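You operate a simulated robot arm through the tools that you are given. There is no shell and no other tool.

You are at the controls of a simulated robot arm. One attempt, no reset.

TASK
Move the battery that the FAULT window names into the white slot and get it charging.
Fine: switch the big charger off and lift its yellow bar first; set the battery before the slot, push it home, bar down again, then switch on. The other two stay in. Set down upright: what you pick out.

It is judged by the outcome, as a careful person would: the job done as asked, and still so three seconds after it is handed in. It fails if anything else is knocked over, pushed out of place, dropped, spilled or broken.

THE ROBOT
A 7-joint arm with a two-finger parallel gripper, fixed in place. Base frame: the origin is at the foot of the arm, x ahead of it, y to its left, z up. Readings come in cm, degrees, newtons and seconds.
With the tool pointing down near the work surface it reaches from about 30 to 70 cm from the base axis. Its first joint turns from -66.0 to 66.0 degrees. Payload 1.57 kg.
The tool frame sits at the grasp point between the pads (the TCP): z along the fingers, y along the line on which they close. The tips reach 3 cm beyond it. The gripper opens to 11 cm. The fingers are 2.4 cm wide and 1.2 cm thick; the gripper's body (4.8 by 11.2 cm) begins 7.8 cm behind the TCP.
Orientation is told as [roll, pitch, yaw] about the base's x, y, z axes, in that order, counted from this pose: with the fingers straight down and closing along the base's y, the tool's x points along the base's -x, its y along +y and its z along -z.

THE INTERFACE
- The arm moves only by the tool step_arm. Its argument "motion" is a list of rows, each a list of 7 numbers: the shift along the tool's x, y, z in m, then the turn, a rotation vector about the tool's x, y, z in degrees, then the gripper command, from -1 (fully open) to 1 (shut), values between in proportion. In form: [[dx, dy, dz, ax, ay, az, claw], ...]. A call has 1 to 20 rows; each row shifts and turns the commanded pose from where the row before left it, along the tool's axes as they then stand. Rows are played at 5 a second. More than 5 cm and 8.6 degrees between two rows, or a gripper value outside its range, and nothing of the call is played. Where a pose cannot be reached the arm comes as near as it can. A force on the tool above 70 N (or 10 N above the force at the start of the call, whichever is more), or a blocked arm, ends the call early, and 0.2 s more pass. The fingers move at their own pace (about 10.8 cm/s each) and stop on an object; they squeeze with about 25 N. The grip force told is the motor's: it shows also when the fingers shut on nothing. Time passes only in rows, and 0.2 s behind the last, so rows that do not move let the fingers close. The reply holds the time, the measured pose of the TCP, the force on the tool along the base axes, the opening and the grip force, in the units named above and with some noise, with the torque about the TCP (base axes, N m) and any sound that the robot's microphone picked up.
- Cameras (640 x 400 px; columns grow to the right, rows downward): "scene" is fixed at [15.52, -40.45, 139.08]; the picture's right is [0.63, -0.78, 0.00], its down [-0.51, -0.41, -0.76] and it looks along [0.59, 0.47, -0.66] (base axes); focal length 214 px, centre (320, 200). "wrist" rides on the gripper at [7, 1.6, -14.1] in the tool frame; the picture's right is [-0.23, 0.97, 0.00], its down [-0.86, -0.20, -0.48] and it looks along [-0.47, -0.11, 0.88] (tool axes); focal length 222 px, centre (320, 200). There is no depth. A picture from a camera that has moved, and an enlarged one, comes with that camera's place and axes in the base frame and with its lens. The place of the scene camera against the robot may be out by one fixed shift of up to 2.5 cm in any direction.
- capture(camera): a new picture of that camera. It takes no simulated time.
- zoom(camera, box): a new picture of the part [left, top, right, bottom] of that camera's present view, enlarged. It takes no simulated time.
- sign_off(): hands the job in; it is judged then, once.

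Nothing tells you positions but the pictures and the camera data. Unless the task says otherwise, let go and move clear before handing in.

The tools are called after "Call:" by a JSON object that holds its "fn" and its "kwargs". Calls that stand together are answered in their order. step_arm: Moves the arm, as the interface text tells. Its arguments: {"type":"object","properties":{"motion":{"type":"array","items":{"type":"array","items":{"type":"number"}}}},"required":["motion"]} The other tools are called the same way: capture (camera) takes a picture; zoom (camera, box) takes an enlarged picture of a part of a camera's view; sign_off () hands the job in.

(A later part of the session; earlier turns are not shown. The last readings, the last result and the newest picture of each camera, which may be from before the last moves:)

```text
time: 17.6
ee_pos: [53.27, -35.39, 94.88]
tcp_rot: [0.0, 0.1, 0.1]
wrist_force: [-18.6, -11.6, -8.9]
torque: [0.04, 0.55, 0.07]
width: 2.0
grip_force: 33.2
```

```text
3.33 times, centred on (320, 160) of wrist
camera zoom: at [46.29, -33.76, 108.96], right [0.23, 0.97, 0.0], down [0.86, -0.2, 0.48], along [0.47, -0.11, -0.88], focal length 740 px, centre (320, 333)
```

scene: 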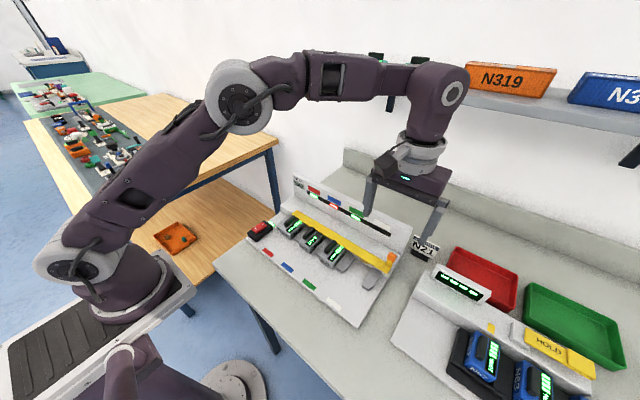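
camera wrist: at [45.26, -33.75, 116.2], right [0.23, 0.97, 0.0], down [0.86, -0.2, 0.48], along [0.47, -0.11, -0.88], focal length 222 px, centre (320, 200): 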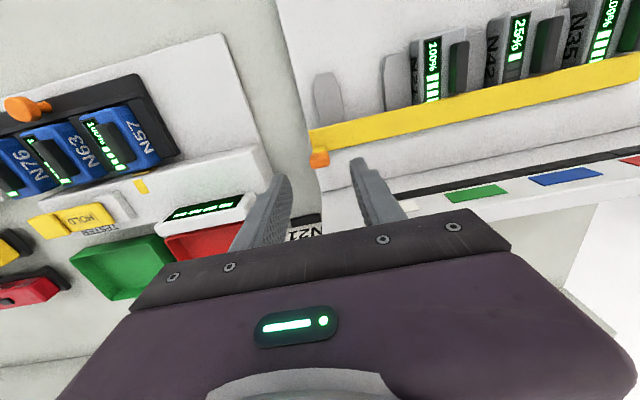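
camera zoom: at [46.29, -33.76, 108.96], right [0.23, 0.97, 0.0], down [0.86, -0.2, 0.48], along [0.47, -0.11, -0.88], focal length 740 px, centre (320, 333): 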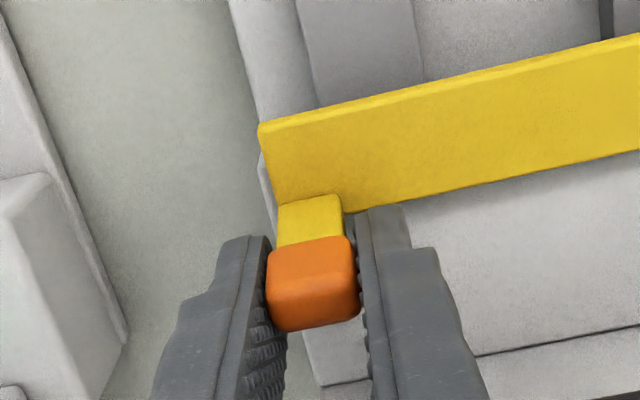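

The bar is rotating about its rear edge (knob top has moved back ~0.55 cm, about 8°), so it's hinged along y. The gripper resists the knob's turning, so I'll release to see if the bar stays, then regrip with a tilted tool and rotate with it.

Call:
{"fn": "step_arm", "kwargs": {"motion": [[0, 0, 0, 0, 0, 0, 0.3], [0, 0, 0, 0, 0, 0, 0.3]]}}

Call:
{"fn": "zoom", "kwargs": {"camera": "scene", "box": [355, 235, 410, 285]}}

Call:
{"fn": "zoom", "kwargs": {"camera": "wrist", "box": [240, 100, 400, 220]}}

```text
time: 18.2
ee_pos: [53.48, -35.25, 94.91]
tcp_rot: [0.0, 0.0, 0.2]
wrist_force: [0.5, -0.2, 0.4]
torque: [-0.01, -0.01, 0.0]
width: 3.84
grip_force: 0.1
```

```text
8.00 times, centred on (382, 260) of scene
camera zoom: at [15.52, -40.45, 139.08], right [0.63, -0.78, 0.0], down [-0.51, -0.41, -0.76], along [0.59, 0.47, -0.66], focal length 1716 px, centre (-180, -280)
```

zoom: 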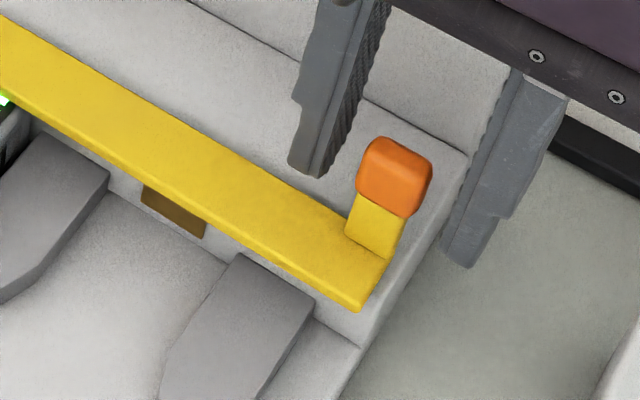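

```text
3.33 times, centred on (320, 160) of wrist
camera zoom: at [46.39, -33.66, 109.03], right [0.23, 0.97, 0.0], down [0.85, -0.2, 0.48], along [0.47, -0.11, -0.88], focal length 740 px, centre (320, 333)
```

zoom: 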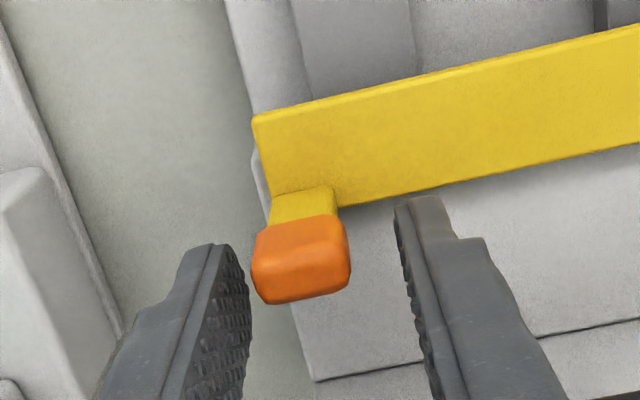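

The bar fell back shut, so it must be swung past upright to stay. Instead of gripping, I'll push the knob with closed fingers from its front side, following an arc back and down about the hinge. First I retreat up, close, and place the fingers in front of the knob.

Call:
{"fn": "step_arm", "kwargs": {"motion": [[0, 0, -0.02, 0, 0, 0, 0.3], [0, 0, -0.04, 0, 0, 0, 0.3], [0.017, -0.0008, 0, 0, 0, 0, 1], [0.017, -0.0008, 0, 0, 0, 0, 1], [0, 0, 0, 0, 0, 0, 1], [0, 0, 0.02, 0, 0, 0, 1], [0, 0, 0.02, 0, 0, 0, 1], [0, 0, 0, 0, 0, 0, 1]]}}

Call:
{"fn": "zoom", "kwargs": {"camera": "scene", "box": [355, 225, 420, 285]}}

Call:
{"fn": "zoom", "kwargs": {"camera": "wrist", "box": [240, 100, 400, 220]}}

```text
time: 20.0
ee_pos: [49.87, -35.46, 96.85]
tcp_rot: [0.0, 0.0, 0.0]
wrist_force: [0.4, 0.3, -0.8]
torque: [0.0, 0.0, -0.03]
width: 0.0
grip_force: 21.6
```

```text
6.67 times, centred on (388, 255) of scene
camera zoom: at [15.52, -40.45, 139.08], right [0.63, -0.78, 0.0], down [-0.51, -0.41, -0.76], along [0.59, 0.47, -0.66], focal length 1430 px, centre (-130, -167)
```

zoom: 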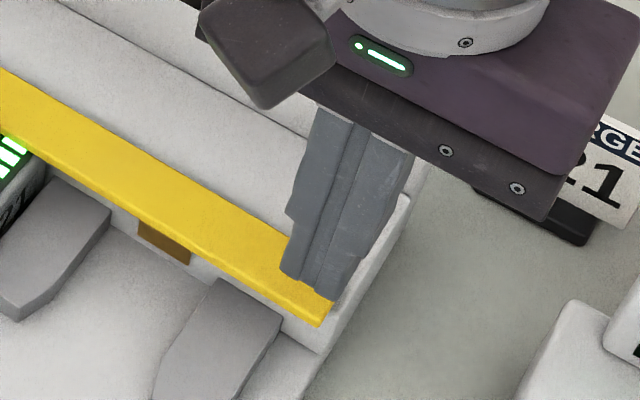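

```text
3.33 times, centred on (320, 160) of wrist
camera zoom: at [42.87, -33.84, 111.02], right [0.23, 0.97, 0.0], down [0.86, -0.2, 0.48], along [0.47, -0.11, -0.88], focal length 740 px, centre (320, 333)
```

zoom: 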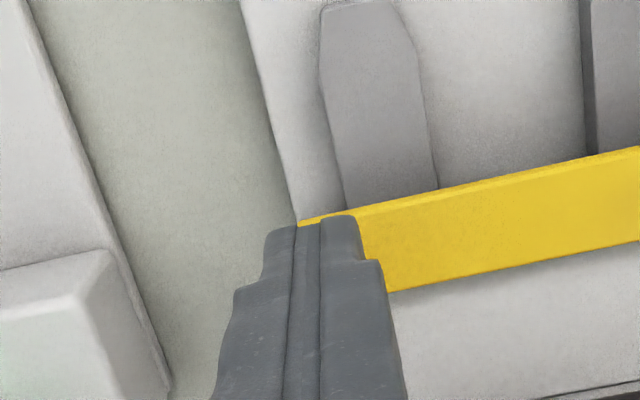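

The closed fingers are just in front of the knob. I'll push the first part of the arc.

Call:
{"fn": "step_arm", "kwargs": {"motion": [[-0.005, 0, 0, 0, 0, 0, 1], [-0.005, 0, 0, 0, 0, 0, 1], [-0.005, 0, -0.001, 0, 0, 0, 1], [-0.005, 0, -0.0005, 0, 0, 0, 1], [-0.004, 0, 0.001, 0, 0, 0, 1], [0, 0, 0, 0, 0, 0, 1]]}}

Call:
{"fn": "zoom", "kwargs": {"camera": "scene", "box": [355, 225, 420, 285]}}

Call:
{"fn": "zoom", "kwargs": {"camera": "wrist", "box": [240, 100, 400, 220]}}

```text
time: 21.4
ee_pos: [52.33, -35.46, 96.85]
tcp_rot: [0.0, 0.0, 0.1]
wrist_force: [0.1, -0.1, 0.3]
torque: [0.0, 0.0, -0.02]
width: 0.0
grip_force: 21.5
```

```text
6.67 times, centred on (388, 255) of scene
camera zoom: at [15.52, -40.45, 139.08], right [0.63, -0.78, 0.0], down [-0.51, -0.41, -0.76], along [0.59, 0.47, -0.66], focal length 1430 px, centre (-130, -167)
```

zoom: 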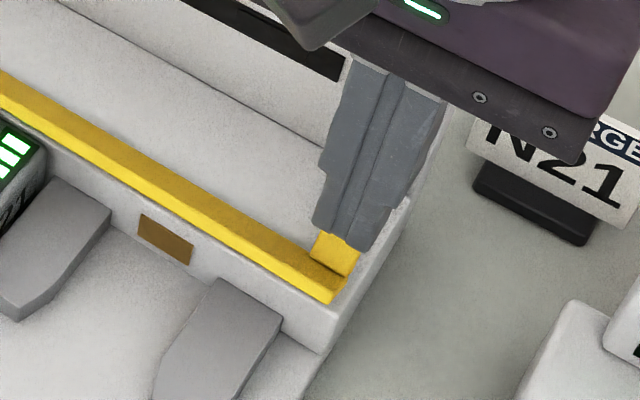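

```text
3.33 times, centred on (320, 160) of wrist
camera zoom: at [45.34, -33.88, 111.05], right [0.23, 0.97, 0.0], down [0.86, -0.2, 0.48], along [0.47, -0.11, -0.88], focal length 740 px, centre (320, 333)
```

zoom: 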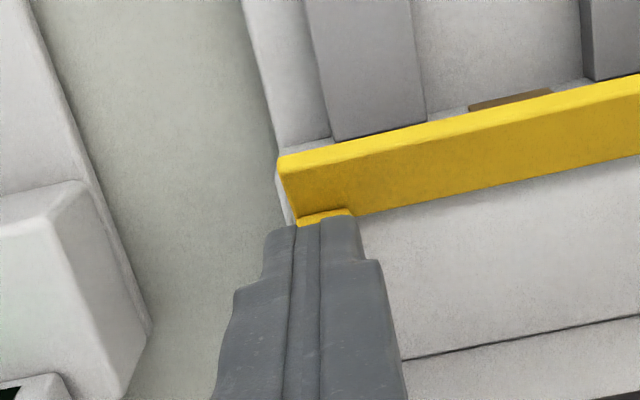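

The bar is rotating up with very little force (about 30° now). I'll continue along the arc.

Call:
{"fn": "step_arm", "kwargs": {"motion": [[-0.0042, 0, 0.0013, 0, 0, 0, 1], [-0.0035, 0, 0.0022, 0, 0, 0, 1], [-0.0034, 0, 0.003, 0, 0, 0, 1], [-0.003, 0, 0.0032, 0, 0, 0, 1], [0, 0, 0, 0, 0, 0, 1]]}}

Call:
{"fn": "zoom", "kwargs": {"camera": "scene", "box": [355, 225, 420, 285]}}

Call:
{"fn": "zoom", "kwargs": {"camera": "wrist", "box": [240, 100, 400, 220]}}

```text
time: 22.6
ee_pos: [53.51, -35.47, 96.41]
tcp_rot: [0.0, 0.2, 0.1]
wrist_force: [-35.2, 15.8, 53.0]
torque: [0.72, 0.42, -0.08]
width: 0.01
grip_force: 21.4
```

```text
6.67 times, centred on (388, 255) of scene
camera zoom: at [15.33, -40.35, 139.14], right [0.63, -0.78, 0.0], down [-0.51, -0.41, -0.76], along [0.59, 0.47, -0.66], focal length 1430 px, centre (-130, -167)
```

zoom: 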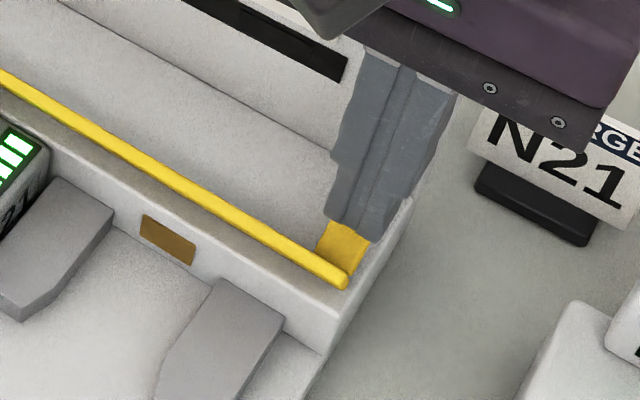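

```text
3.33 times, centred on (320, 160) of wrist
camera zoom: at [46.49, -33.85, 110.43], right [0.23, 0.97, 0.0], down [0.86, -0.2, 0.48], along [0.46, -0.11, -0.88], focal length 740 px, centre (320, 333)
```

zoom: 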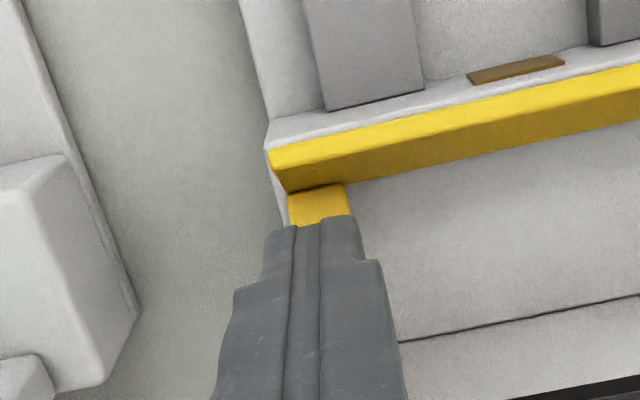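

The force jumped to ~60 N, so the bar seems to be at its end stop (~55°). I'll back off slightly and see whether it stays open by itself.

Call:
{"fn": "step_arm", "kwargs": {"motion": [[0.003, 0, -0.004, 0, 0, 0, 1], [0, 0, -0.006, 0, 0, 0, 1], [0, 0, -0.01, 0, 0, 0, 1], [0, 0, 0, 0, 0, 0, 1]]}}

Call:
{"fn": "zoom", "kwargs": {"camera": "scene", "box": [355, 225, 420, 285]}}

Call:
{"fn": "zoom", "kwargs": {"camera": "wrist", "box": [240, 100, 400, 220]}}

```text
time: 23.6
ee_pos: [53.53, -35.42, 98.0]
tcp_rot: [-0.1, 0.0, 0.2]
wrist_force: [0.0, 0.2, -0.7]
torque: [0.01, 0.04, 0.0]
width: 0.02
grip_force: 21.7
```

```text
6.67 times, centred on (388, 255) of scene
camera zoom: at [15.52, -40.45, 139.08], right [0.63, -0.78, 0.0], down [-0.51, -0.41, -0.76], along [0.59, 0.47, -0.66], focal length 1430 px, centre (-130, -167)
```

zoom: 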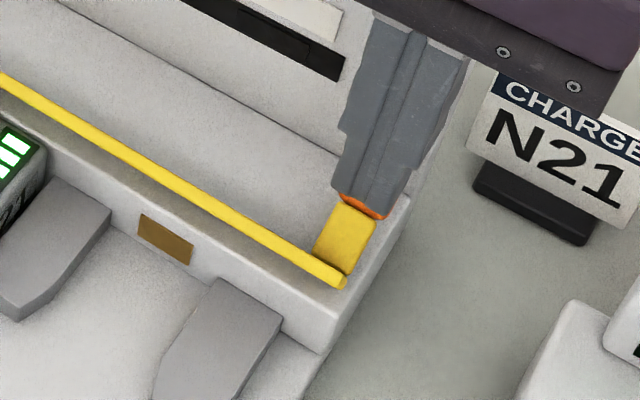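

```text
3.33 times, centred on (320, 160) of wrist
camera zoom: at [46.47, -33.88, 112.06], right [0.23, 0.97, 0.0], down [0.85, -0.2, 0.48], along [0.47, -0.11, -0.88], focal length 740 px, centre (320, 333)
```

zoom: 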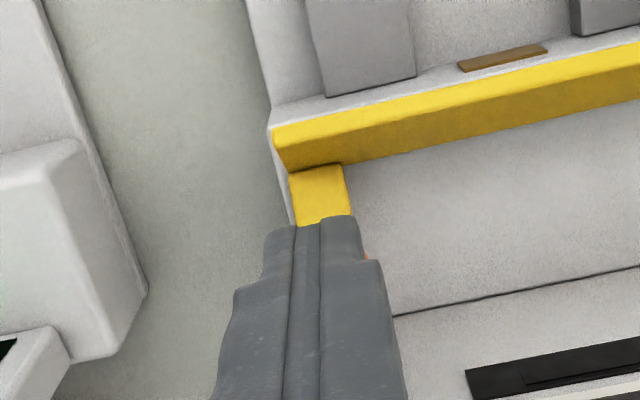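

The bar stays open on its own. I'll retreat upward and check the whole charger.

Call:
{"fn": "step_arm", "kwargs": {"motion": [[0, 0, -0.03, 0, 0, 0, 1], [0, 0, -0.04, 0, 0, 0, 1], [0.04, 0.02, -0.01, 0, 0, 0, 1], [0.04, 0.02, 0, 0, 0, 0, 1], [0.04, 0.02, 0, 0, 0, 0, 1], [0, 0.04, 0, 0, 0, 0, 1], [0, 0, 0, 0, 0, 0, 1]]}}

Call:
{"fn": "zoom", "kwargs": {"camera": "scene", "box": [250, 165, 430, 315]}}

Call:
{"fn": "capture", "kwargs": {"camera": "wrist"}}

Call:
{"fn": "zoom", "kwargs": {"camera": "wrist", "box": [160, 80, 400, 240]}}

```text
time: 25.2
ee_pos: [41.35, -25.64, 105.97]
tcp_rot: [0.1, 0.0, 0.0]
wrist_force: [0.5, -0.6, 0.3]
torque: [0.0, -0.04, 0.01]
width: 0.01
grip_force: 21.8
```

```text
2.67 times, centred on (340, 240) of scene
camera zoom: at [15.52, -40.45, 139.08], right [0.63, -0.78, 0.0], down [-0.51, -0.41, -0.76], along [0.59, 0.47, -0.66], focal length 572 px, centre (267, 93)
```

zoom: 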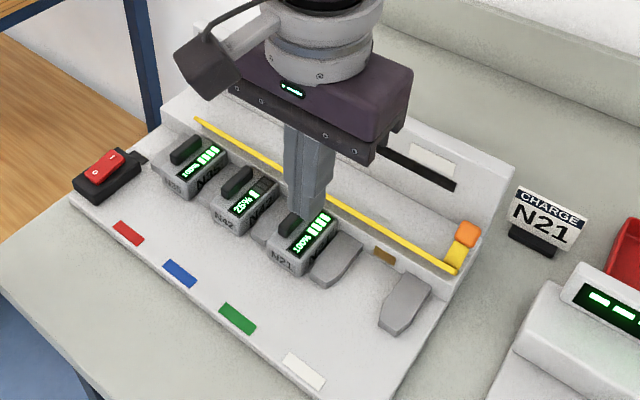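

```text
taken
camera wrist: at [34.39, -23.99, 120.1], right [0.23, 0.97, 0.0], down [0.86, -0.2, 0.48], along [0.47, -0.11, -0.88], focal length 222 px, centre (320, 200)
```

wrist: 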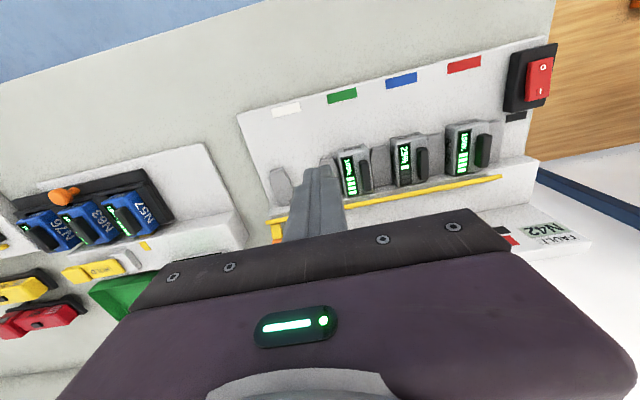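

```text
2.50 times, centred on (280, 160) of wrist
camera zoom: at [34.39, -23.99, 120.1], right [0.23, 0.97, 0.0], down [0.86, -0.2, 0.48], along [0.47, -0.11, -0.88], focal length 555 px, centre (420, 300)
```

zoom: 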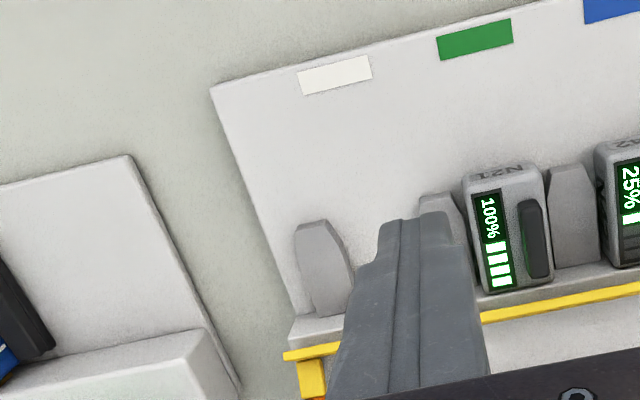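

The bar is open and holding. Next, the N42 battery: I'll move above it with open fingers and measure its grip.

Call:
{"fn": "step_arm", "kwargs": {"motion": [[0, 0.04, 0, 0, 0, 0, 0.1], [0, 0.04, 0, 0, 0, 0, 0.1], [-0.01, 0.042, 0, 0, 0, 0, 0.1], [0, 0, 0.02, 0, 0, 0, 0.1], [0, 0, 0, 0, 0, 0, 0.1]]}}

Call:
{"fn": "zoom", "kwargs": {"camera": "wrist", "box": [230, 60, 430, 220]}}

Call:
{"fn": "zoom", "kwargs": {"camera": "scene", "box": [270, 190, 370, 280]}}

```text
time: 26.4
ee_pos: [42.45, -13.21, 103.99]
tcp_rot: [0.0, -0.1, 0.0]
wrist_force: [-0.8, 0.8, 0.2]
torque: [0.04, -0.01, -0.05]
width: 4.94
grip_force: 0.1
```

```text
2.50 times, centred on (330, 140) of wrist
camera zoom: at [35.44, -11.68, 118.08], right [0.23, 0.97, 0.0], down [0.86, -0.2, 0.48], along [0.47, -0.11, -0.88], focal length 555 px, centre (295, 350)
```

zoom: 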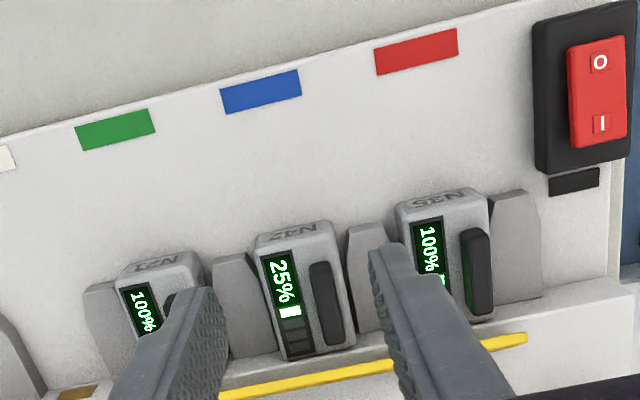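

```text
4.44 times, centred on (320, 235) of scene
camera zoom: at [15.52, -40.45, 139.08], right [0.63, -0.78, 0.0], down [-0.51, -0.41, -0.76], along [0.59, 0.47, -0.66], focal length 953 px, centre (320, 44)
```

zoom: 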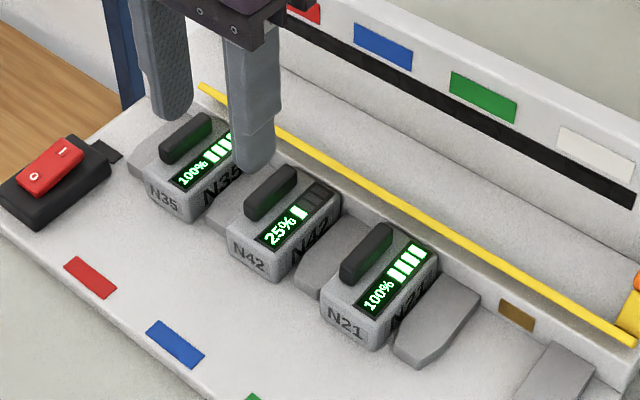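

N42 spans x≈44–50.8, y≈-15.7 to -11.7, top z≈89.8, with its black grip at about (47.4,-12.7), 1.5 cm wide, up to z≈91.1. I'll move above the grip and partly descend.

Call:
{"fn": "step_arm", "kwargs": {"motion": [[-0.025, 0.0026, 0, 0, 0, 0, 0.4], [-0.0245, 0.0026, 0, 0, 0, 0, 0.4], [0, 0, 0.03, 0, 0, 0, 0.4], [0, 0, 0.03, 0, 0, 0, 0.4], [0, 0, 0.02, 0, 0, 0, 0.4], [0, 0, 0, 0, 0, 0, 0.4]]}}

Call:
{"fn": "zoom", "kwargs": {"camera": "wrist", "box": [240, 100, 400, 220]}}

Call:
{"fn": "zoom", "kwargs": {"camera": "scene", "box": [270, 190, 370, 280]}}

```text
time: 27.8
ee_pos: [47.44, -12.84, 96.01]
tcp_rot: [0.0, 0.0, 0.2]
wrist_force: [-0.8, 0.0, -0.2]
torque: [0.01, -0.02, -0.01]
width: 3.32
grip_force: 0.1
```

```text
3.33 times, centred on (320, 160) of wrist
camera zoom: at [40.35, -11.21, 110.13], right [0.23, 0.97, 0.0], down [0.86, -0.2, 0.48], along [0.47, -0.11, -0.88], focal length 740 px, centre (320, 333)
```

zoom: 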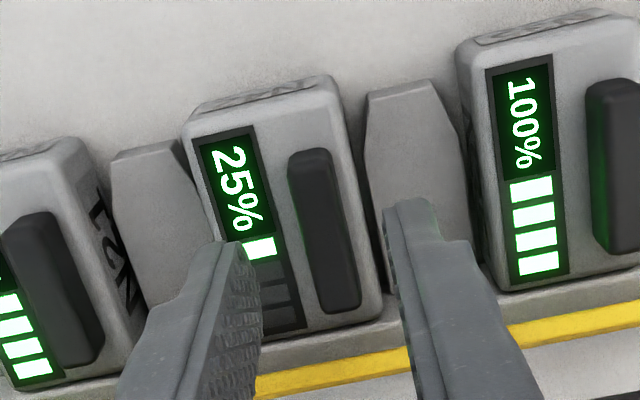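

```text
4.44 times, centred on (320, 235) of scene
camera zoom: at [15.52, -40.45, 139.08], right [0.63, -0.78, 0.0], down [-0.51, -0.41, -0.76], along [0.59, 0.47, -0.66], focal length 953 px, centre (320, 44)
```

zoom: 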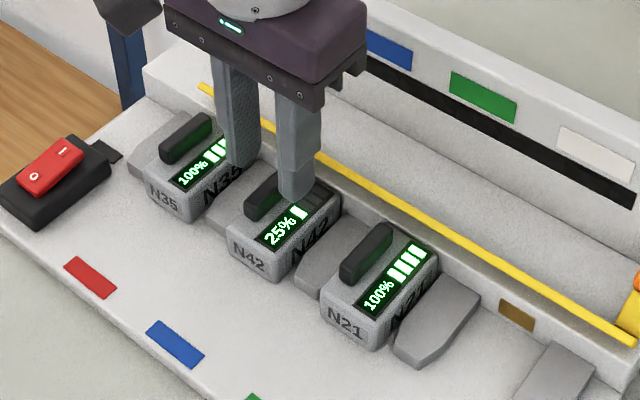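

The grip is centred between the fingers to within a millimetre or so. I'll descend to just above the battery top and check for contact.

Call:
{"fn": "step_arm", "kwargs": {"motion": [[0, 0.0013, 0.013, 0, 0, 0, 0.4], [0, 0, 0.01, 0, 0, 0, 0.4], [0, 0, 0.004, 0, 0, 0, 0.4], [0, 0, 0, 0, 0, 0, 0.4]]}}

Call:
{"fn": "zoom", "kwargs": {"camera": "wrist", "box": [240, 100, 400, 220]}}

Call:
{"fn": "zoom", "kwargs": {"camera": "scene", "box": [290, 205, 350, 260]}}

```text
time: 28.8
ee_pos: [47.26, -12.75, 93.41]
tcp_rot: [-0.2, -0.2, 0.1]
wrist_force: [-2.6, 0.5, 21.0]
torque: [-0.42, 0.15, -0.05]
width: 3.27
grip_force: 0.1
```

```text
3.33 times, centred on (320, 160) of wrist
camera zoom: at [40.3, -11.07, 107.5], right [0.23, 0.97, 0.0], down [0.85, -0.2, 0.48], along [0.47, -0.11, -0.88], focal length 740 px, centre (320, 333)
```

zoom: 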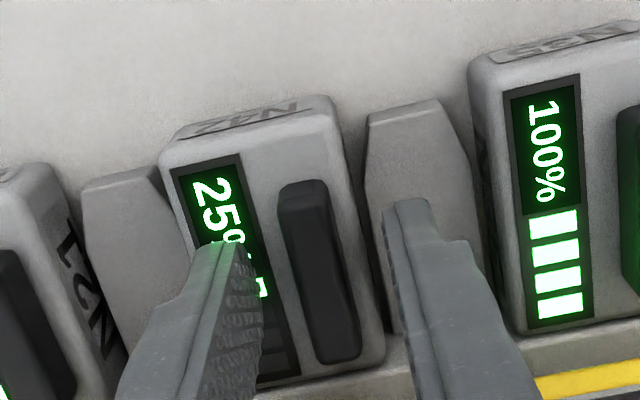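

```text
7.27 times, centred on (320, 232) of scene
camera zoom: at [15.48, -40.44, 139.09], right [0.63, -0.78, 0.0], down [-0.51, -0.41, -0.76], along [0.59, 0.47, -0.66], focal length 1560 px, centre (320, -36)
```

zoom: 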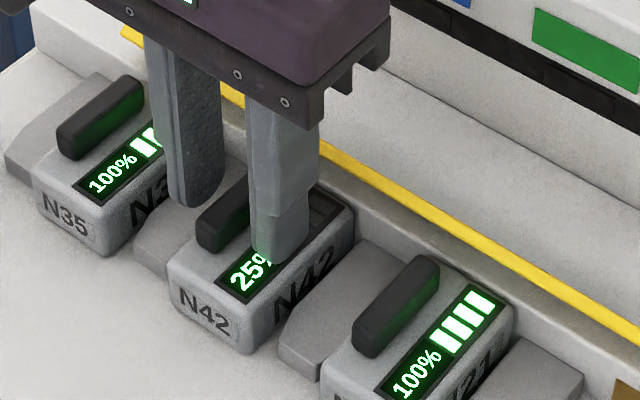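

The -y fingertip touched the battery top (about z 90.4). I'll raise 3 mm and close on the grip.

Call:
{"fn": "step_arm", "kwargs": {"motion": [[0, 0, -0.003, 0, 0, 0, 0.4], [0, 0, 0, 0, 0, 0, 0.6], [0, 0, 0, 0, 0, 0, 0.8], [0, 0, 0, 0, 0, 0, 1], [0, 0, 0, 0, 0, 0, 1]]}}

Call:
{"fn": "zoom", "kwargs": {"camera": "wrist", "box": [240, 100, 400, 220]}}

Call:
{"fn": "zoom", "kwargs": {"camera": "scene", "box": [290, 205, 350, 260]}}

```text
time: 30.0
ee_pos: [47.33, -12.62, 93.53]
tcp_rot: [0.1, 0.0, -0.1]
wrist_force: [-0.1, 1.1, -0.4]
torque: [0.03, 0.01, 0.02]
width: 1.15
grip_force: 25.0
```

```text
3.33 times, centred on (320, 160) of wrist
camera zoom: at [40.35, -11.04, 107.73], right [0.23, 0.97, 0.0], down [0.86, -0.2, 0.48], along [0.47, -0.11, -0.88], focal length 740 px, centre (320, 333)
```

zoom: 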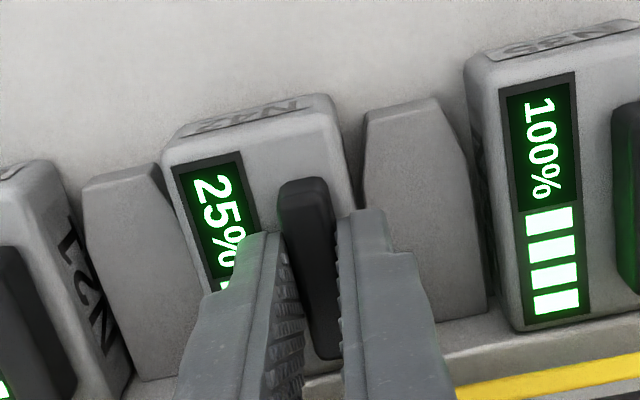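

```text
7.27 times, centred on (320, 232) of scene
camera zoom: at [15.52, -40.45, 139.08], right [0.63, -0.78, 0.0], down [-0.51, -0.41, -0.76], along [0.59, 0.47, -0.66], focal length 1560 px, centre (320, -36)
```

zoom: 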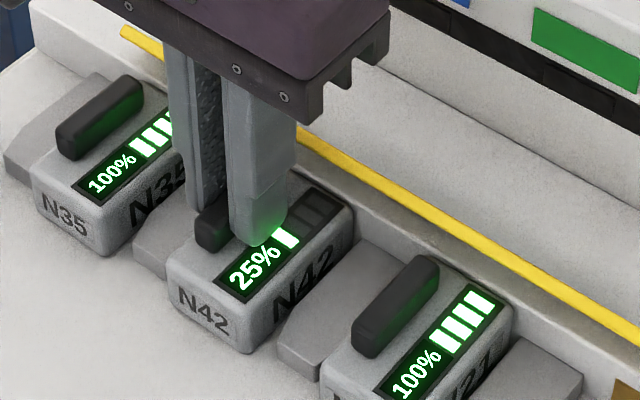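

The grip is held (1.15 cm). Now I'll pull the battery straight out toward the robot, gently at first.

Call:
{"fn": "step_arm", "kwargs": {"motion": [[0.003, 0, 0, 0, 0, 0, 1], [0.004, 0, 0, 0, 0, 0, 1], [0.005, 0, 0, 0, 0, 0, 1], [0, 0, 0, 0, 0, 0, 1]]}}

Call:
{"fn": "zoom", "kwargs": {"camera": "scene", "box": [270, 190, 370, 280]}}

Call:
{"fn": "zoom", "kwargs": {"camera": "wrist", "box": [240, 100, 400, 220]}}

```text
time: 31.0
ee_pos: [45.99, -12.79, 93.62]
tcp_rot: [0.0, 0.1, 0.0]
wrist_force: [1.3, -0.6, 1.3]
torque: [-0.01, 0.02, -0.01]
width: 1.19
grip_force: 25.1
```

```text
4.44 times, centred on (320, 235) of scene
camera zoom: at [15.52, -40.45, 139.08], right [0.63, -0.78, 0.0], down [-0.51, -0.41, -0.76], along [0.59, 0.47, -0.66], focal length 953 px, centre (320, 44)
```

zoom: 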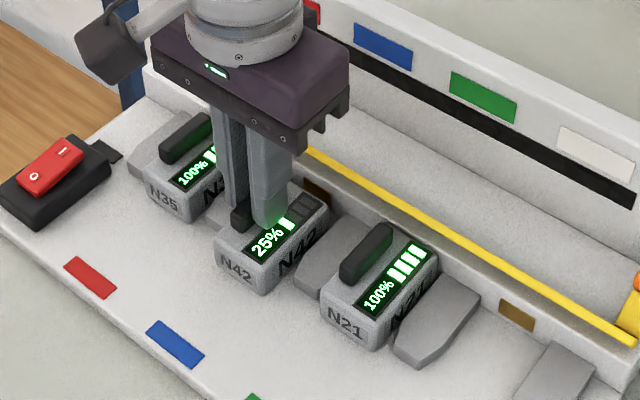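

```text
3.33 times, centred on (320, 160) of wrist
camera zoom: at [39.13, -11.03, 107.72], right [0.23, 0.97, 0.0], down [0.86, -0.2, 0.48], along [0.47, -0.11, -0.88], focal length 740 px, centre (320, 333)
```

zoom: 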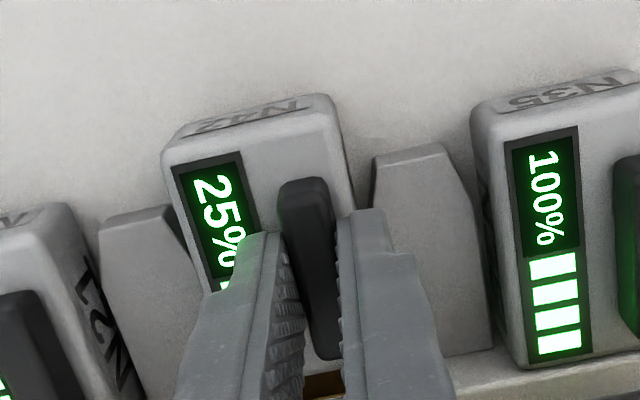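

The battery slides out freely. I'll continue pulling until it is clear of the guides.

Call:
{"fn": "step_arm", "kwargs": {"motion": [[0.01, 0, 0, 0, 0, 0, 1], [0.013, 0, 0, 0, 0, 0, 1], [0.013, 0, 0, 0, 0, 0, 1], [0.013, 0, 0, 0, 0, 0, 1], [0.012, 0, 0, 0, 0, 0, 1], [0, 0, 0, 0, 0, 0, 1]]}}

Call:
{"fn": "zoom", "kwargs": {"camera": "scene", "box": [270, 190, 370, 280]}}

Call:
{"fn": "zoom", "kwargs": {"camera": "wrist", "box": [220, 80, 420, 230]}}

```text
time: 32.4
ee_pos: [40.02, -12.64, 93.62]
tcp_rot: [0.0, 0.0, 0.2]
wrist_force: [2.8, -1.0, 2.4]
torque: [-0.01, 0.07, 0.04]
width: 1.16
grip_force: 25.2
```

```text
4.44 times, centred on (320, 235) of scene
camera zoom: at [15.52, -40.45, 139.08], right [0.63, -0.78, 0.0], down [-0.51, -0.41, -0.76], along [0.59, 0.47, -0.66], focal length 953 px, centre (320, 44)
```

zoom: 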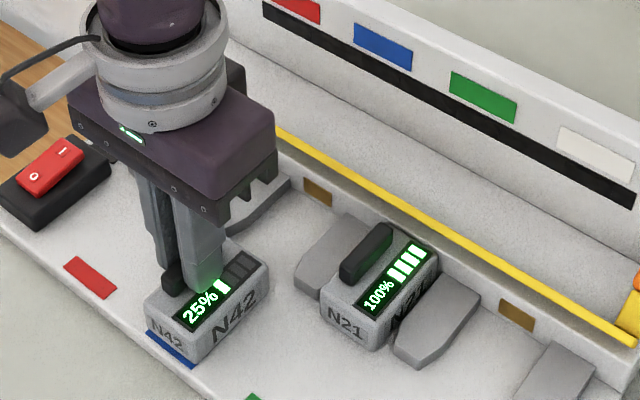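

```text
2.67 times, centred on (320, 155) of wrist
camera zoom: at [33.01, -11.04, 107.72], right [0.23, 0.97, 0.0], down [0.85, -0.2, 0.48], along [0.47, -0.11, -0.88], focal length 592 px, centre (320, 320)
```

zoom: 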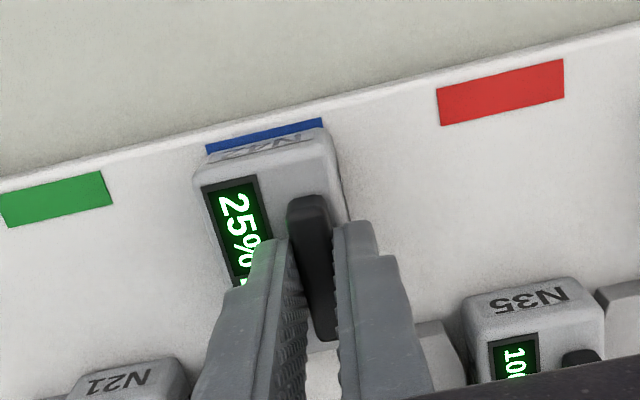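

N42 is clear of its slot. I'll lift it slightly and carry it sideways to in front of the white slot.

Call:
{"fn": "step_arm", "kwargs": {"motion": [[0, 0, -0.01, 0, 0, 0, 1], [0, 0, -0.015, 0, 0, 0, 1], [0, 0, 0, 0, 0, 0, 1]]}}

Call:
{"fn": "zoom", "kwargs": {"camera": "scene", "box": [270, 190, 370, 280]}}

```text
time: 33.2
ee_pos: [40.14, -12.58, 96.13]
tcp_rot: [0.1, 0.0, -0.1]
wrist_force: [0.0, 0.4, 0.4]
torque: [-0.03, 0.01, -0.01]
width: 0.02
grip_force: 21.3
```

```text
4.44 times, centred on (320, 235) of scene
camera zoom: at [15.52, -40.45, 139.08], right [0.63, -0.78, 0.0], down [-0.51, -0.41, -0.76], along [0.59, 0.47, -0.66], focal length 953 px, centre (320, 44)
```

zoom: 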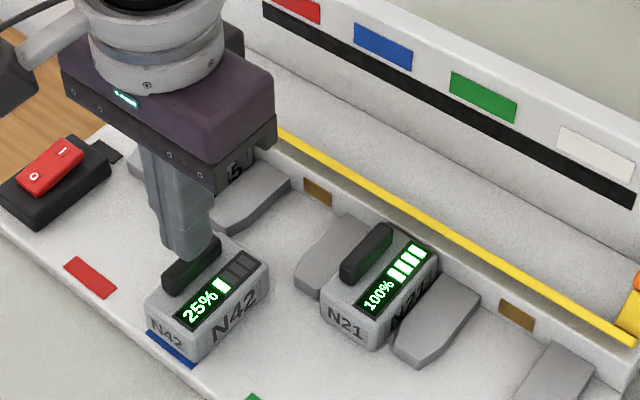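

The grip slipped off while lifting; the battery is still standing upright on the deck. I'll instead hold it by its 4 cm body now that its sides are free. First raise, open, and check alignment.

Call:
{"fn": "step_arm", "kwargs": {"motion": [[0, 0, -0.015, 0, 0, 0, 1], [0, -0.005, 0, 0, 0, 0, -0.2], [0, -0.0057, 0, 0, 0, 0, -0.2], [0, 0, 0, 0, 0, 0, -0.2], [0, 0, 0, 0, 0, 0, -0.2]]}}

Call:
{"fn": "zoom", "kwargs": {"camera": "wrist", "box": [220, 80, 420, 230]}}

Call:
{"fn": "zoom", "kwargs": {"camera": "scene", "box": [270, 190, 370, 280]}}

```text
time: 34.4
ee_pos: [39.94, -13.69, 97.55]
tcp_rot: [0.1, 0.0, 0.0]
wrist_force: [0.0, 0.2, -0.3]
torque: [0.03, 0.0, 0.06]
width: 6.59
grip_force: 0.0
```

```text
2.67 times, centred on (320, 155) of wrist
camera zoom: at [33.07, -12.1, 111.71], right [0.23, 0.97, 0.0], down [0.86, -0.2, 0.48], along [0.47, -0.11, -0.88], focal length 592 px, centre (320, 320)
```

zoom: 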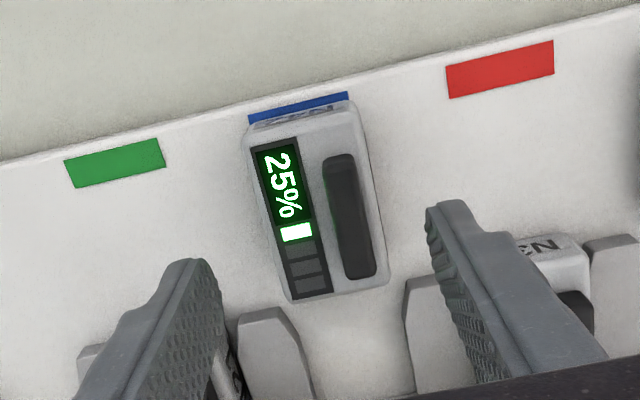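

```text
4.44 times, centred on (320, 235) of scene
camera zoom: at [15.52, -40.45, 139.08], right [0.63, -0.78, 0.0], down [-0.51, -0.41, -0.76], along [0.59, 0.47, -0.66], focal length 953 px, centre (320, 44)
```

zoom: 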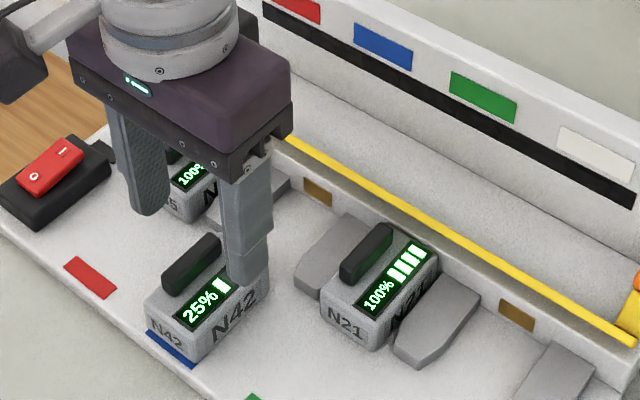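

The battery is upright at about (40.0,-13.6), centred between the fingers. I'll descend around the body and close.

Call:
{"fn": "step_arm", "kwargs": {"motion": [[0, 0, 0.03, 0, 0, 0, -0.2], [0, 0, 0.025, 0, 0, 0, -0.2], [0, 0, 0.01, 0, 0, 0, -0.2], [0, 0, 0, 0, 0, 0, -0.2]]}}

Call:
{"fn": "zoom", "kwargs": {"camera": "wrist", "box": [220, 80, 420, 230]}}

Call:
{"fn": "zoom", "kwargs": {"camera": "scene", "box": [270, 190, 370, 280]}}

```text
time: 35.4
ee_pos: [40.05, -13.75, 91.01]
tcp_rot: [0.0, 0.1, 0.1]
wrist_force: [-0.1, -0.2, 0.0]
torque: [-0.02, 0.01, -0.01]
width: 6.59
grip_force: 0.1
```

```text
2.67 times, centred on (320, 155) of wrist
camera zoom: at [33.06, -12.1, 105.2], right [0.23, 0.97, 0.0], down [0.86, -0.2, 0.48], along [0.47, -0.11, -0.88], focal length 592 px, centre (320, 320)
```

zoom: 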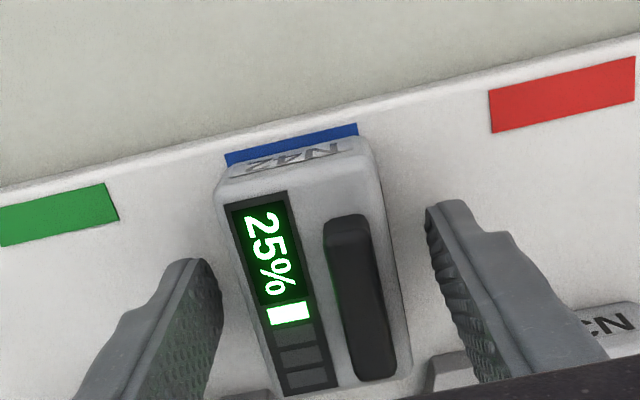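

```text
4.44 times, centred on (320, 235) of scene
camera zoom: at [15.52, -40.45, 139.08], right [0.63, -0.78, 0.0], down [-0.51, -0.41, -0.76], along [0.59, 0.47, -0.66], focal length 953 px, centre (320, 44)
```

zoom: 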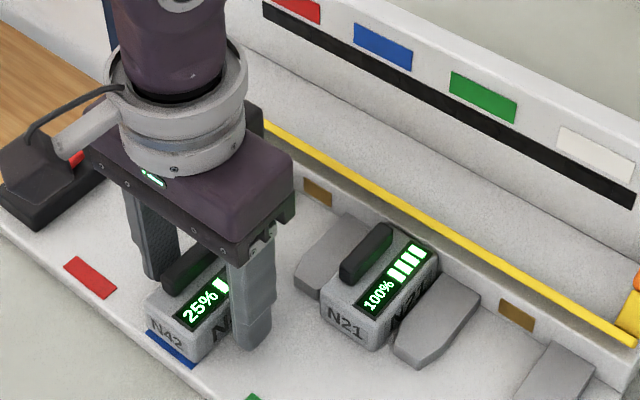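

Call:
{"fn": "step_arm", "kwargs": {"motion": [[0, 0, 0, 0, 0, 0, 0.1], [0, 0, 0, 0, 0, 0, 0.4], [0, 0, 0, 0, 0, 0, 0.7], [0, 0, 0, 0, 0, 0, 1], [0, 0, 0, 0, 0, 0, 1]]}}

Call:
{"fn": "zoom", "kwargs": {"camera": "wrist", "box": [220, 80, 420, 230]}}

```text
time: 36.6
ee_pos: [40.06, -13.72, 91.02]
tcp_rot: [0.0, 0.0, 0.0]
wrist_force: [-0.2, 0.0, 0.0]
torque: [-0.02, -0.02, -0.01]
width: 4.35
grip_force: 25.3
```

```text
2.67 times, centred on (320, 155) of wrist
camera zoom: at [33.06, -12.1, 105.21], right [0.23, 0.97, 0.0], down [0.86, -0.2, 0.48], along [0.47, -0.11, -0.88], focal length 592 px, centre (320, 320)
```

zoom: 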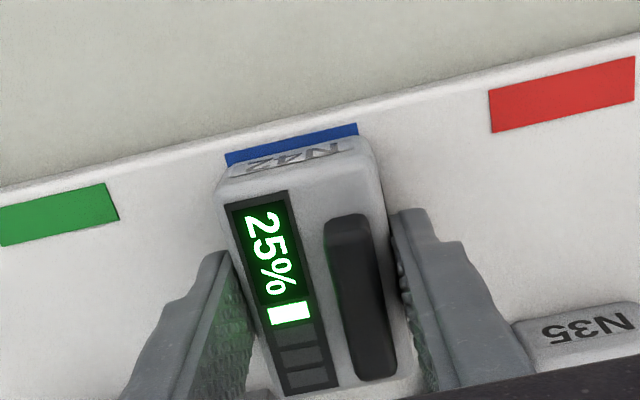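

Held by the body (4.35 cm). Lifting gently.

Call:
{"fn": "step_arm", "kwargs": {"motion": [[0, 0, -0.005, 0, 0, 0, 1], [0, 0, -0.01, 0, 0, 0, 1], [0, 0, -0.01, 0, 0, 0, 1], [0, 0, 0, 0, 0, 0, 1]]}}

Call:
{"fn": "zoom", "kwargs": {"camera": "scene", "box": [270, 190, 370, 280]}}

Call:
{"fn": "zoom", "kwargs": {"camera": "wrist", "box": [220, 80, 420, 230]}}

```text
time: 37.6
ee_pos: [40.05, -13.8, 93.54]
tcp_rot: [0.1, 0.1, 0.0]
wrist_force: [0.4, 0.0, -2.0]
torque: [0.03, -0.02, -0.01]
width: 4.38
grip_force: 24.9
```

```text
4.44 times, centred on (320, 235) of scene
camera zoom: at [15.52, -40.45, 139.08], right [0.63, -0.78, 0.0], down [-0.51, -0.41, -0.76], along [0.59, 0.47, -0.66], focal length 953 px, centre (320, 44)
```

zoom: 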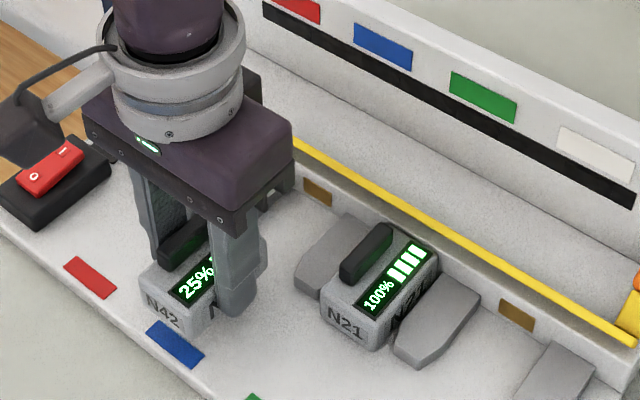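

```text
2.67 times, centred on (320, 155) of wrist
camera zoom: at [33.05, -12.13, 107.7], right [0.23, 0.97, 0.0], down [0.86, -0.2, 0.48], along [0.47, -0.11, -0.88], focal length 592 px, centre (320, 320)
```

zoom: 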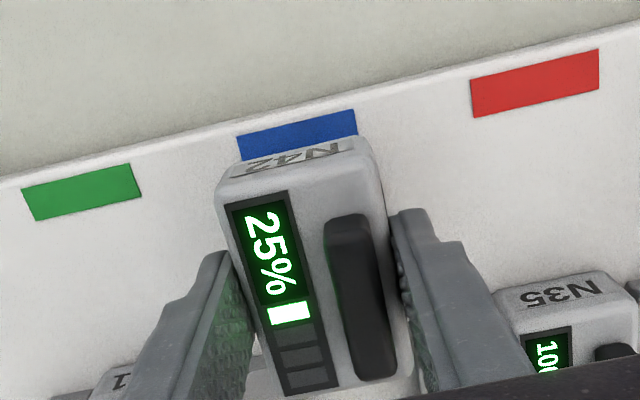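

The battery is held and lifted. I'll carry it to y≈-29.3, in front of the white slot.

Call:
{"fn": "step_arm", "kwargs": {"motion": [[0.005, 0, -0.01, 0, 0, 0, 1], [0, -0.02, 0, 0, 0, 0, 1], [0, -0.03, 0, 0, 0, 0, 1], [0, -0.03, 0, 0, 0, 0, 1], [0, -0.03, 0, 0, 0, 0, 1], [0, -0.03, 0, 0, 0, 0, 1], [0, -0.0155, 0, 0, 0, 0, 1], [0, 0, 0, 0, 0, 0, 1]]}}

Call:
{"fn": "capture", "kwargs": {"camera": "wrist"}}

Call:
{"fn": "zoom", "kwargs": {"camera": "wrist", "box": [220, 80, 420, 230]}}

Call:
{"fn": "zoom", "kwargs": {"camera": "scene", "box": [290, 200, 410, 320]}}

```text
time: 39.4
ee_pos: [39.51, -29.36, 94.66]
tcp_rot: [0.0, 0.0, 0.1]
wrist_force: [0.3, -0.5, -1.5]
torque: [-0.03, -0.01, 0.01]
width: 4.38
grip_force: 24.8
```

```text
taken
camera wrist: at [32.53, -27.7, 108.75], right [0.23, 0.97, 0.0], down [0.86, -0.2, 0.48], along [0.47, -0.11, -0.88], focal length 222 px, centre (320, 200)
```

wrist: 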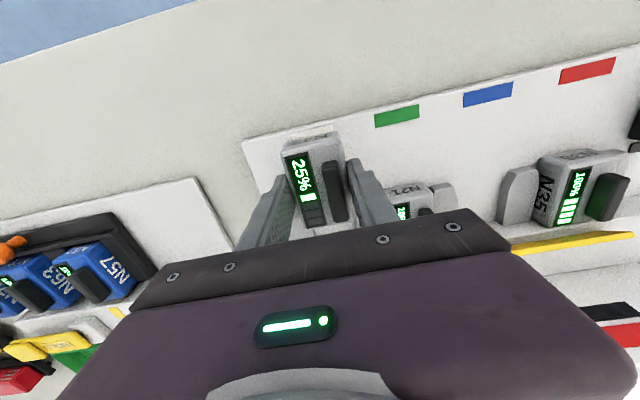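

```text
2.67 times, centred on (320, 155) of wrist
camera zoom: at [32.53, -27.7, 108.75], right [0.23, 0.97, 0.0], down [0.86, -0.2, 0.48], along [0.47, -0.11, -0.88], focal length 592 px, centre (320, 320)
```

zoom: 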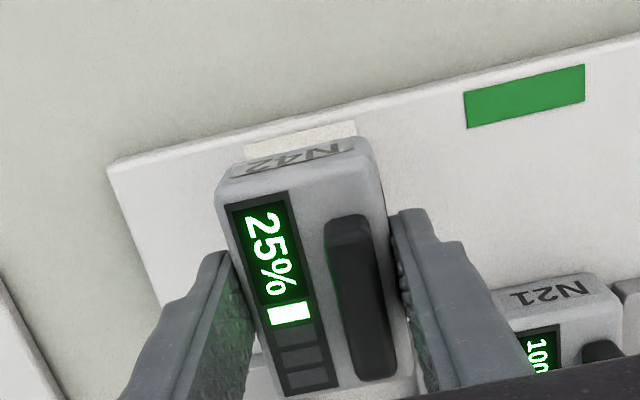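

```text
3.33 times, centred on (350, 260) of scene
camera zoom: at [15.52, -40.46, 139.08], right [0.63, -0.78, 0.0], down [-0.51, -0.41, -0.76], along [0.59, 0.47, -0.66], focal length 715 px, centre (220, 0)
```

zoom: 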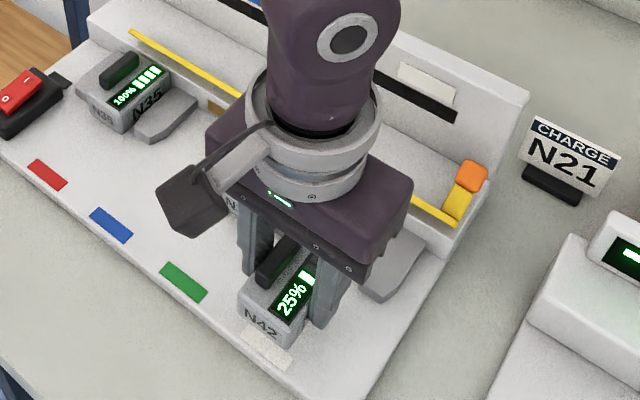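

N42 is above the deck in front of the white slot. I'll lower it until it rests.

Call:
{"fn": "step_arm", "kwargs": {"motion": [[0, 0, 0.015, 0, 0, 0, 1], [0, 0, 0.012, 0, 0, 0, 1], [0, 0, 0.004, 0, 0, 0, 1], [0, 0, 0.002, 0, 0, 0, 1], [0, 0, 0, 0, 0, 0, 1]]}}

Call:
{"fn": "zoom", "kwargs": {"camera": "wrist", "box": [220, 80, 420, 230]}}

Call:
{"fn": "zoom", "kwargs": {"camera": "scene", "box": [290, 200, 410, 320]}}

```text
time: 40.6
ee_pos: [39.46, -29.29, 91.39]
tcp_rot: [0.0, 0.0, 0.0]
wrist_force: [0.3, -1.1, -2.1]
torque: [0.01, -0.01, 0.0]
width: 4.35
grip_force: 25.1
```

```text
2.67 times, centred on (320, 155) of wrist
camera zoom: at [32.55, -27.67, 105.45], right [0.23, 0.97, 0.0], down [0.86, -0.2, 0.48], along [0.47, -0.11, -0.88], focal length 592 px, centre (320, 320)
```

zoom: 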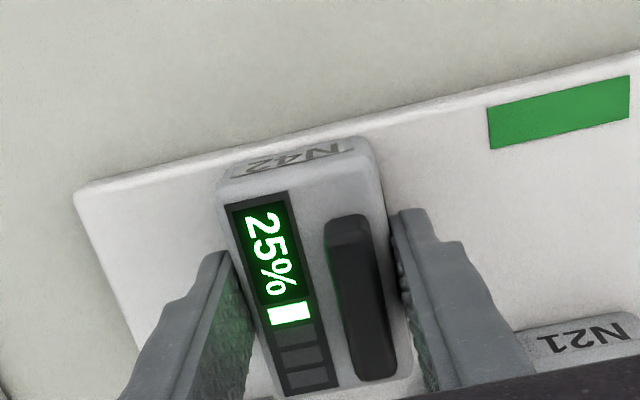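

```text
3.33 times, centred on (350, 260) of scene
camera zoom: at [15.52, -40.45, 139.08], right [0.63, -0.78, 0.0], down [-0.51, -0.41, -0.76], along [0.59, 0.47, -0.66], focal length 715 px, centre (220, 0)
```

zoom: 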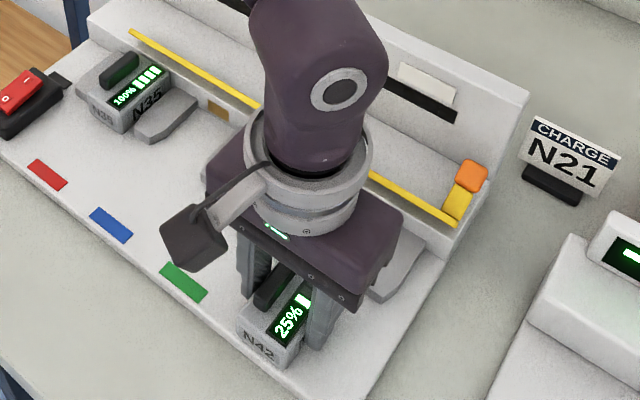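

Call:
{"fn": "step_arm", "kwargs": {"motion": [[-0.008, 0, 0, 0, 0, 0, 1], [0, 0, 0.002, 0, 0, 0, 1], [0, 0, 0.001, 0, 0, 0, 1], [0, 0, 0, 0, 0, 0, 1]]}}

Call:
{"fn": "zoom", "kwargs": {"camera": "scene", "box": [330, 240, 400, 310]}}

```text
time: 41.6
ee_pos: [40.49, -29.24, 91.05]
tcp_rot: [-0.1, -0.1, 0.1]
wrist_force: [0.5, 2.8, 20.7]
torque: [0.14, 0.11, 0.02]
width: 4.35
grip_force: 25.3
```

```text
5.71 times, centred on (365, 275) of scene
camera zoom: at [15.5, -40.42, 139.09], right [0.63, -0.78, 0.0], down [-0.51, -0.41, -0.76], along [0.59, 0.47, -0.66], focal length 1226 px, centre (63, -229)
```

zoom: 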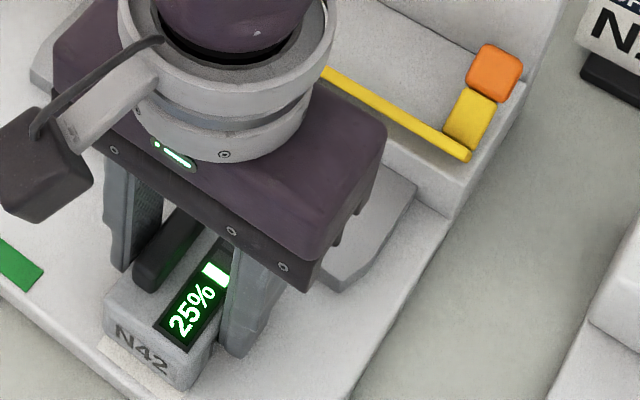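

The battery is resting on the deck. I'll relieve the pressure, let go, rise and check the alignment with the slot.

Call:
{"fn": "step_arm", "kwargs": {"motion": [[0, 0, -0.001, 0, 0, 0, 1], [0, 0, 0, 0, 0, 0, 0.1], [0, 0, 0, 0, 0, 0, -0.1], [0, 0, -0.02, 0, 0, 0, -0.1], [0, 0, -0.04, 0, 0, 0, -0.1], [0, 0, -0.04, 0, 0, 0, -0.1], [0, 0, -0.02, 0, 0, 0, -0.1], [0, 0, 0, 0, 0, 0, -0.1]]}}

Call:
{"fn": "zoom", "kwargs": {"camera": "wrist", "box": [200, 60, 440, 240]}}

Call:
{"fn": "zoom", "kwargs": {"camera": "scene", "box": [310, 220, 420, 320]}}

```text
time: 43.4
ee_pos: [40.26, -29.28, 103.17]
tcp_rot: [-0.1, 0.0, 0.0]
wrist_force: [-0.7, -0.4, 0.0]
torque: [-0.02, 0.03, 0.01]
width: 6.06
grip_force: 0.0
```

```text
2.22 times, centred on (320, 150) of wrist
camera zoom: at [33.31, -27.64, 117.24], right [0.23, 0.97, 0.0], down [0.86, -0.2, 0.48], along [0.47, -0.11, -0.88], focal length 494 px, centre (320, 311)
```

zoom: 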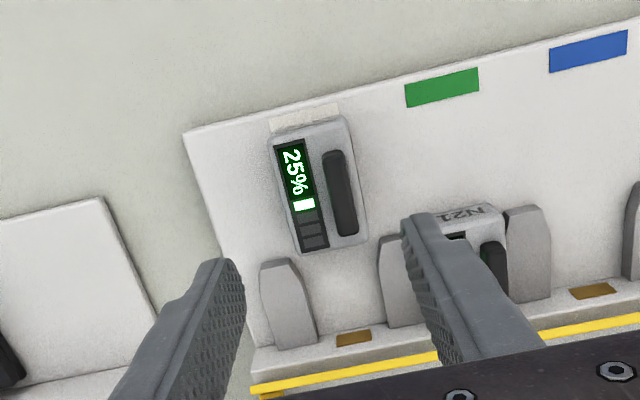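

```text
4.00 times, centred on (365, 270) of scene
camera zoom: at [15.52, -40.45, 139.08], right [0.63, -0.78, 0.0], down [-0.51, -0.41, -0.76], along [0.59, 0.47, -0.66], focal length 858 px, centre (140, -80)
```

zoom: 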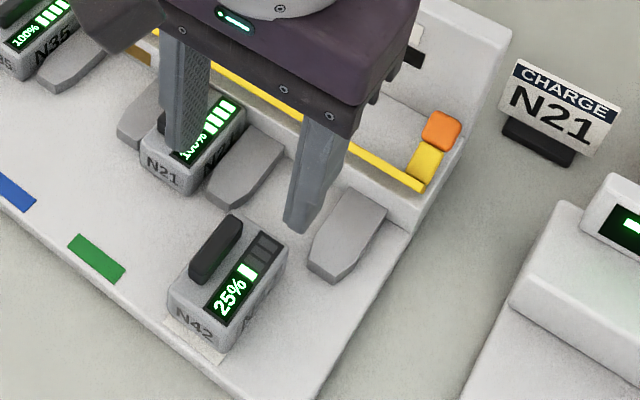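

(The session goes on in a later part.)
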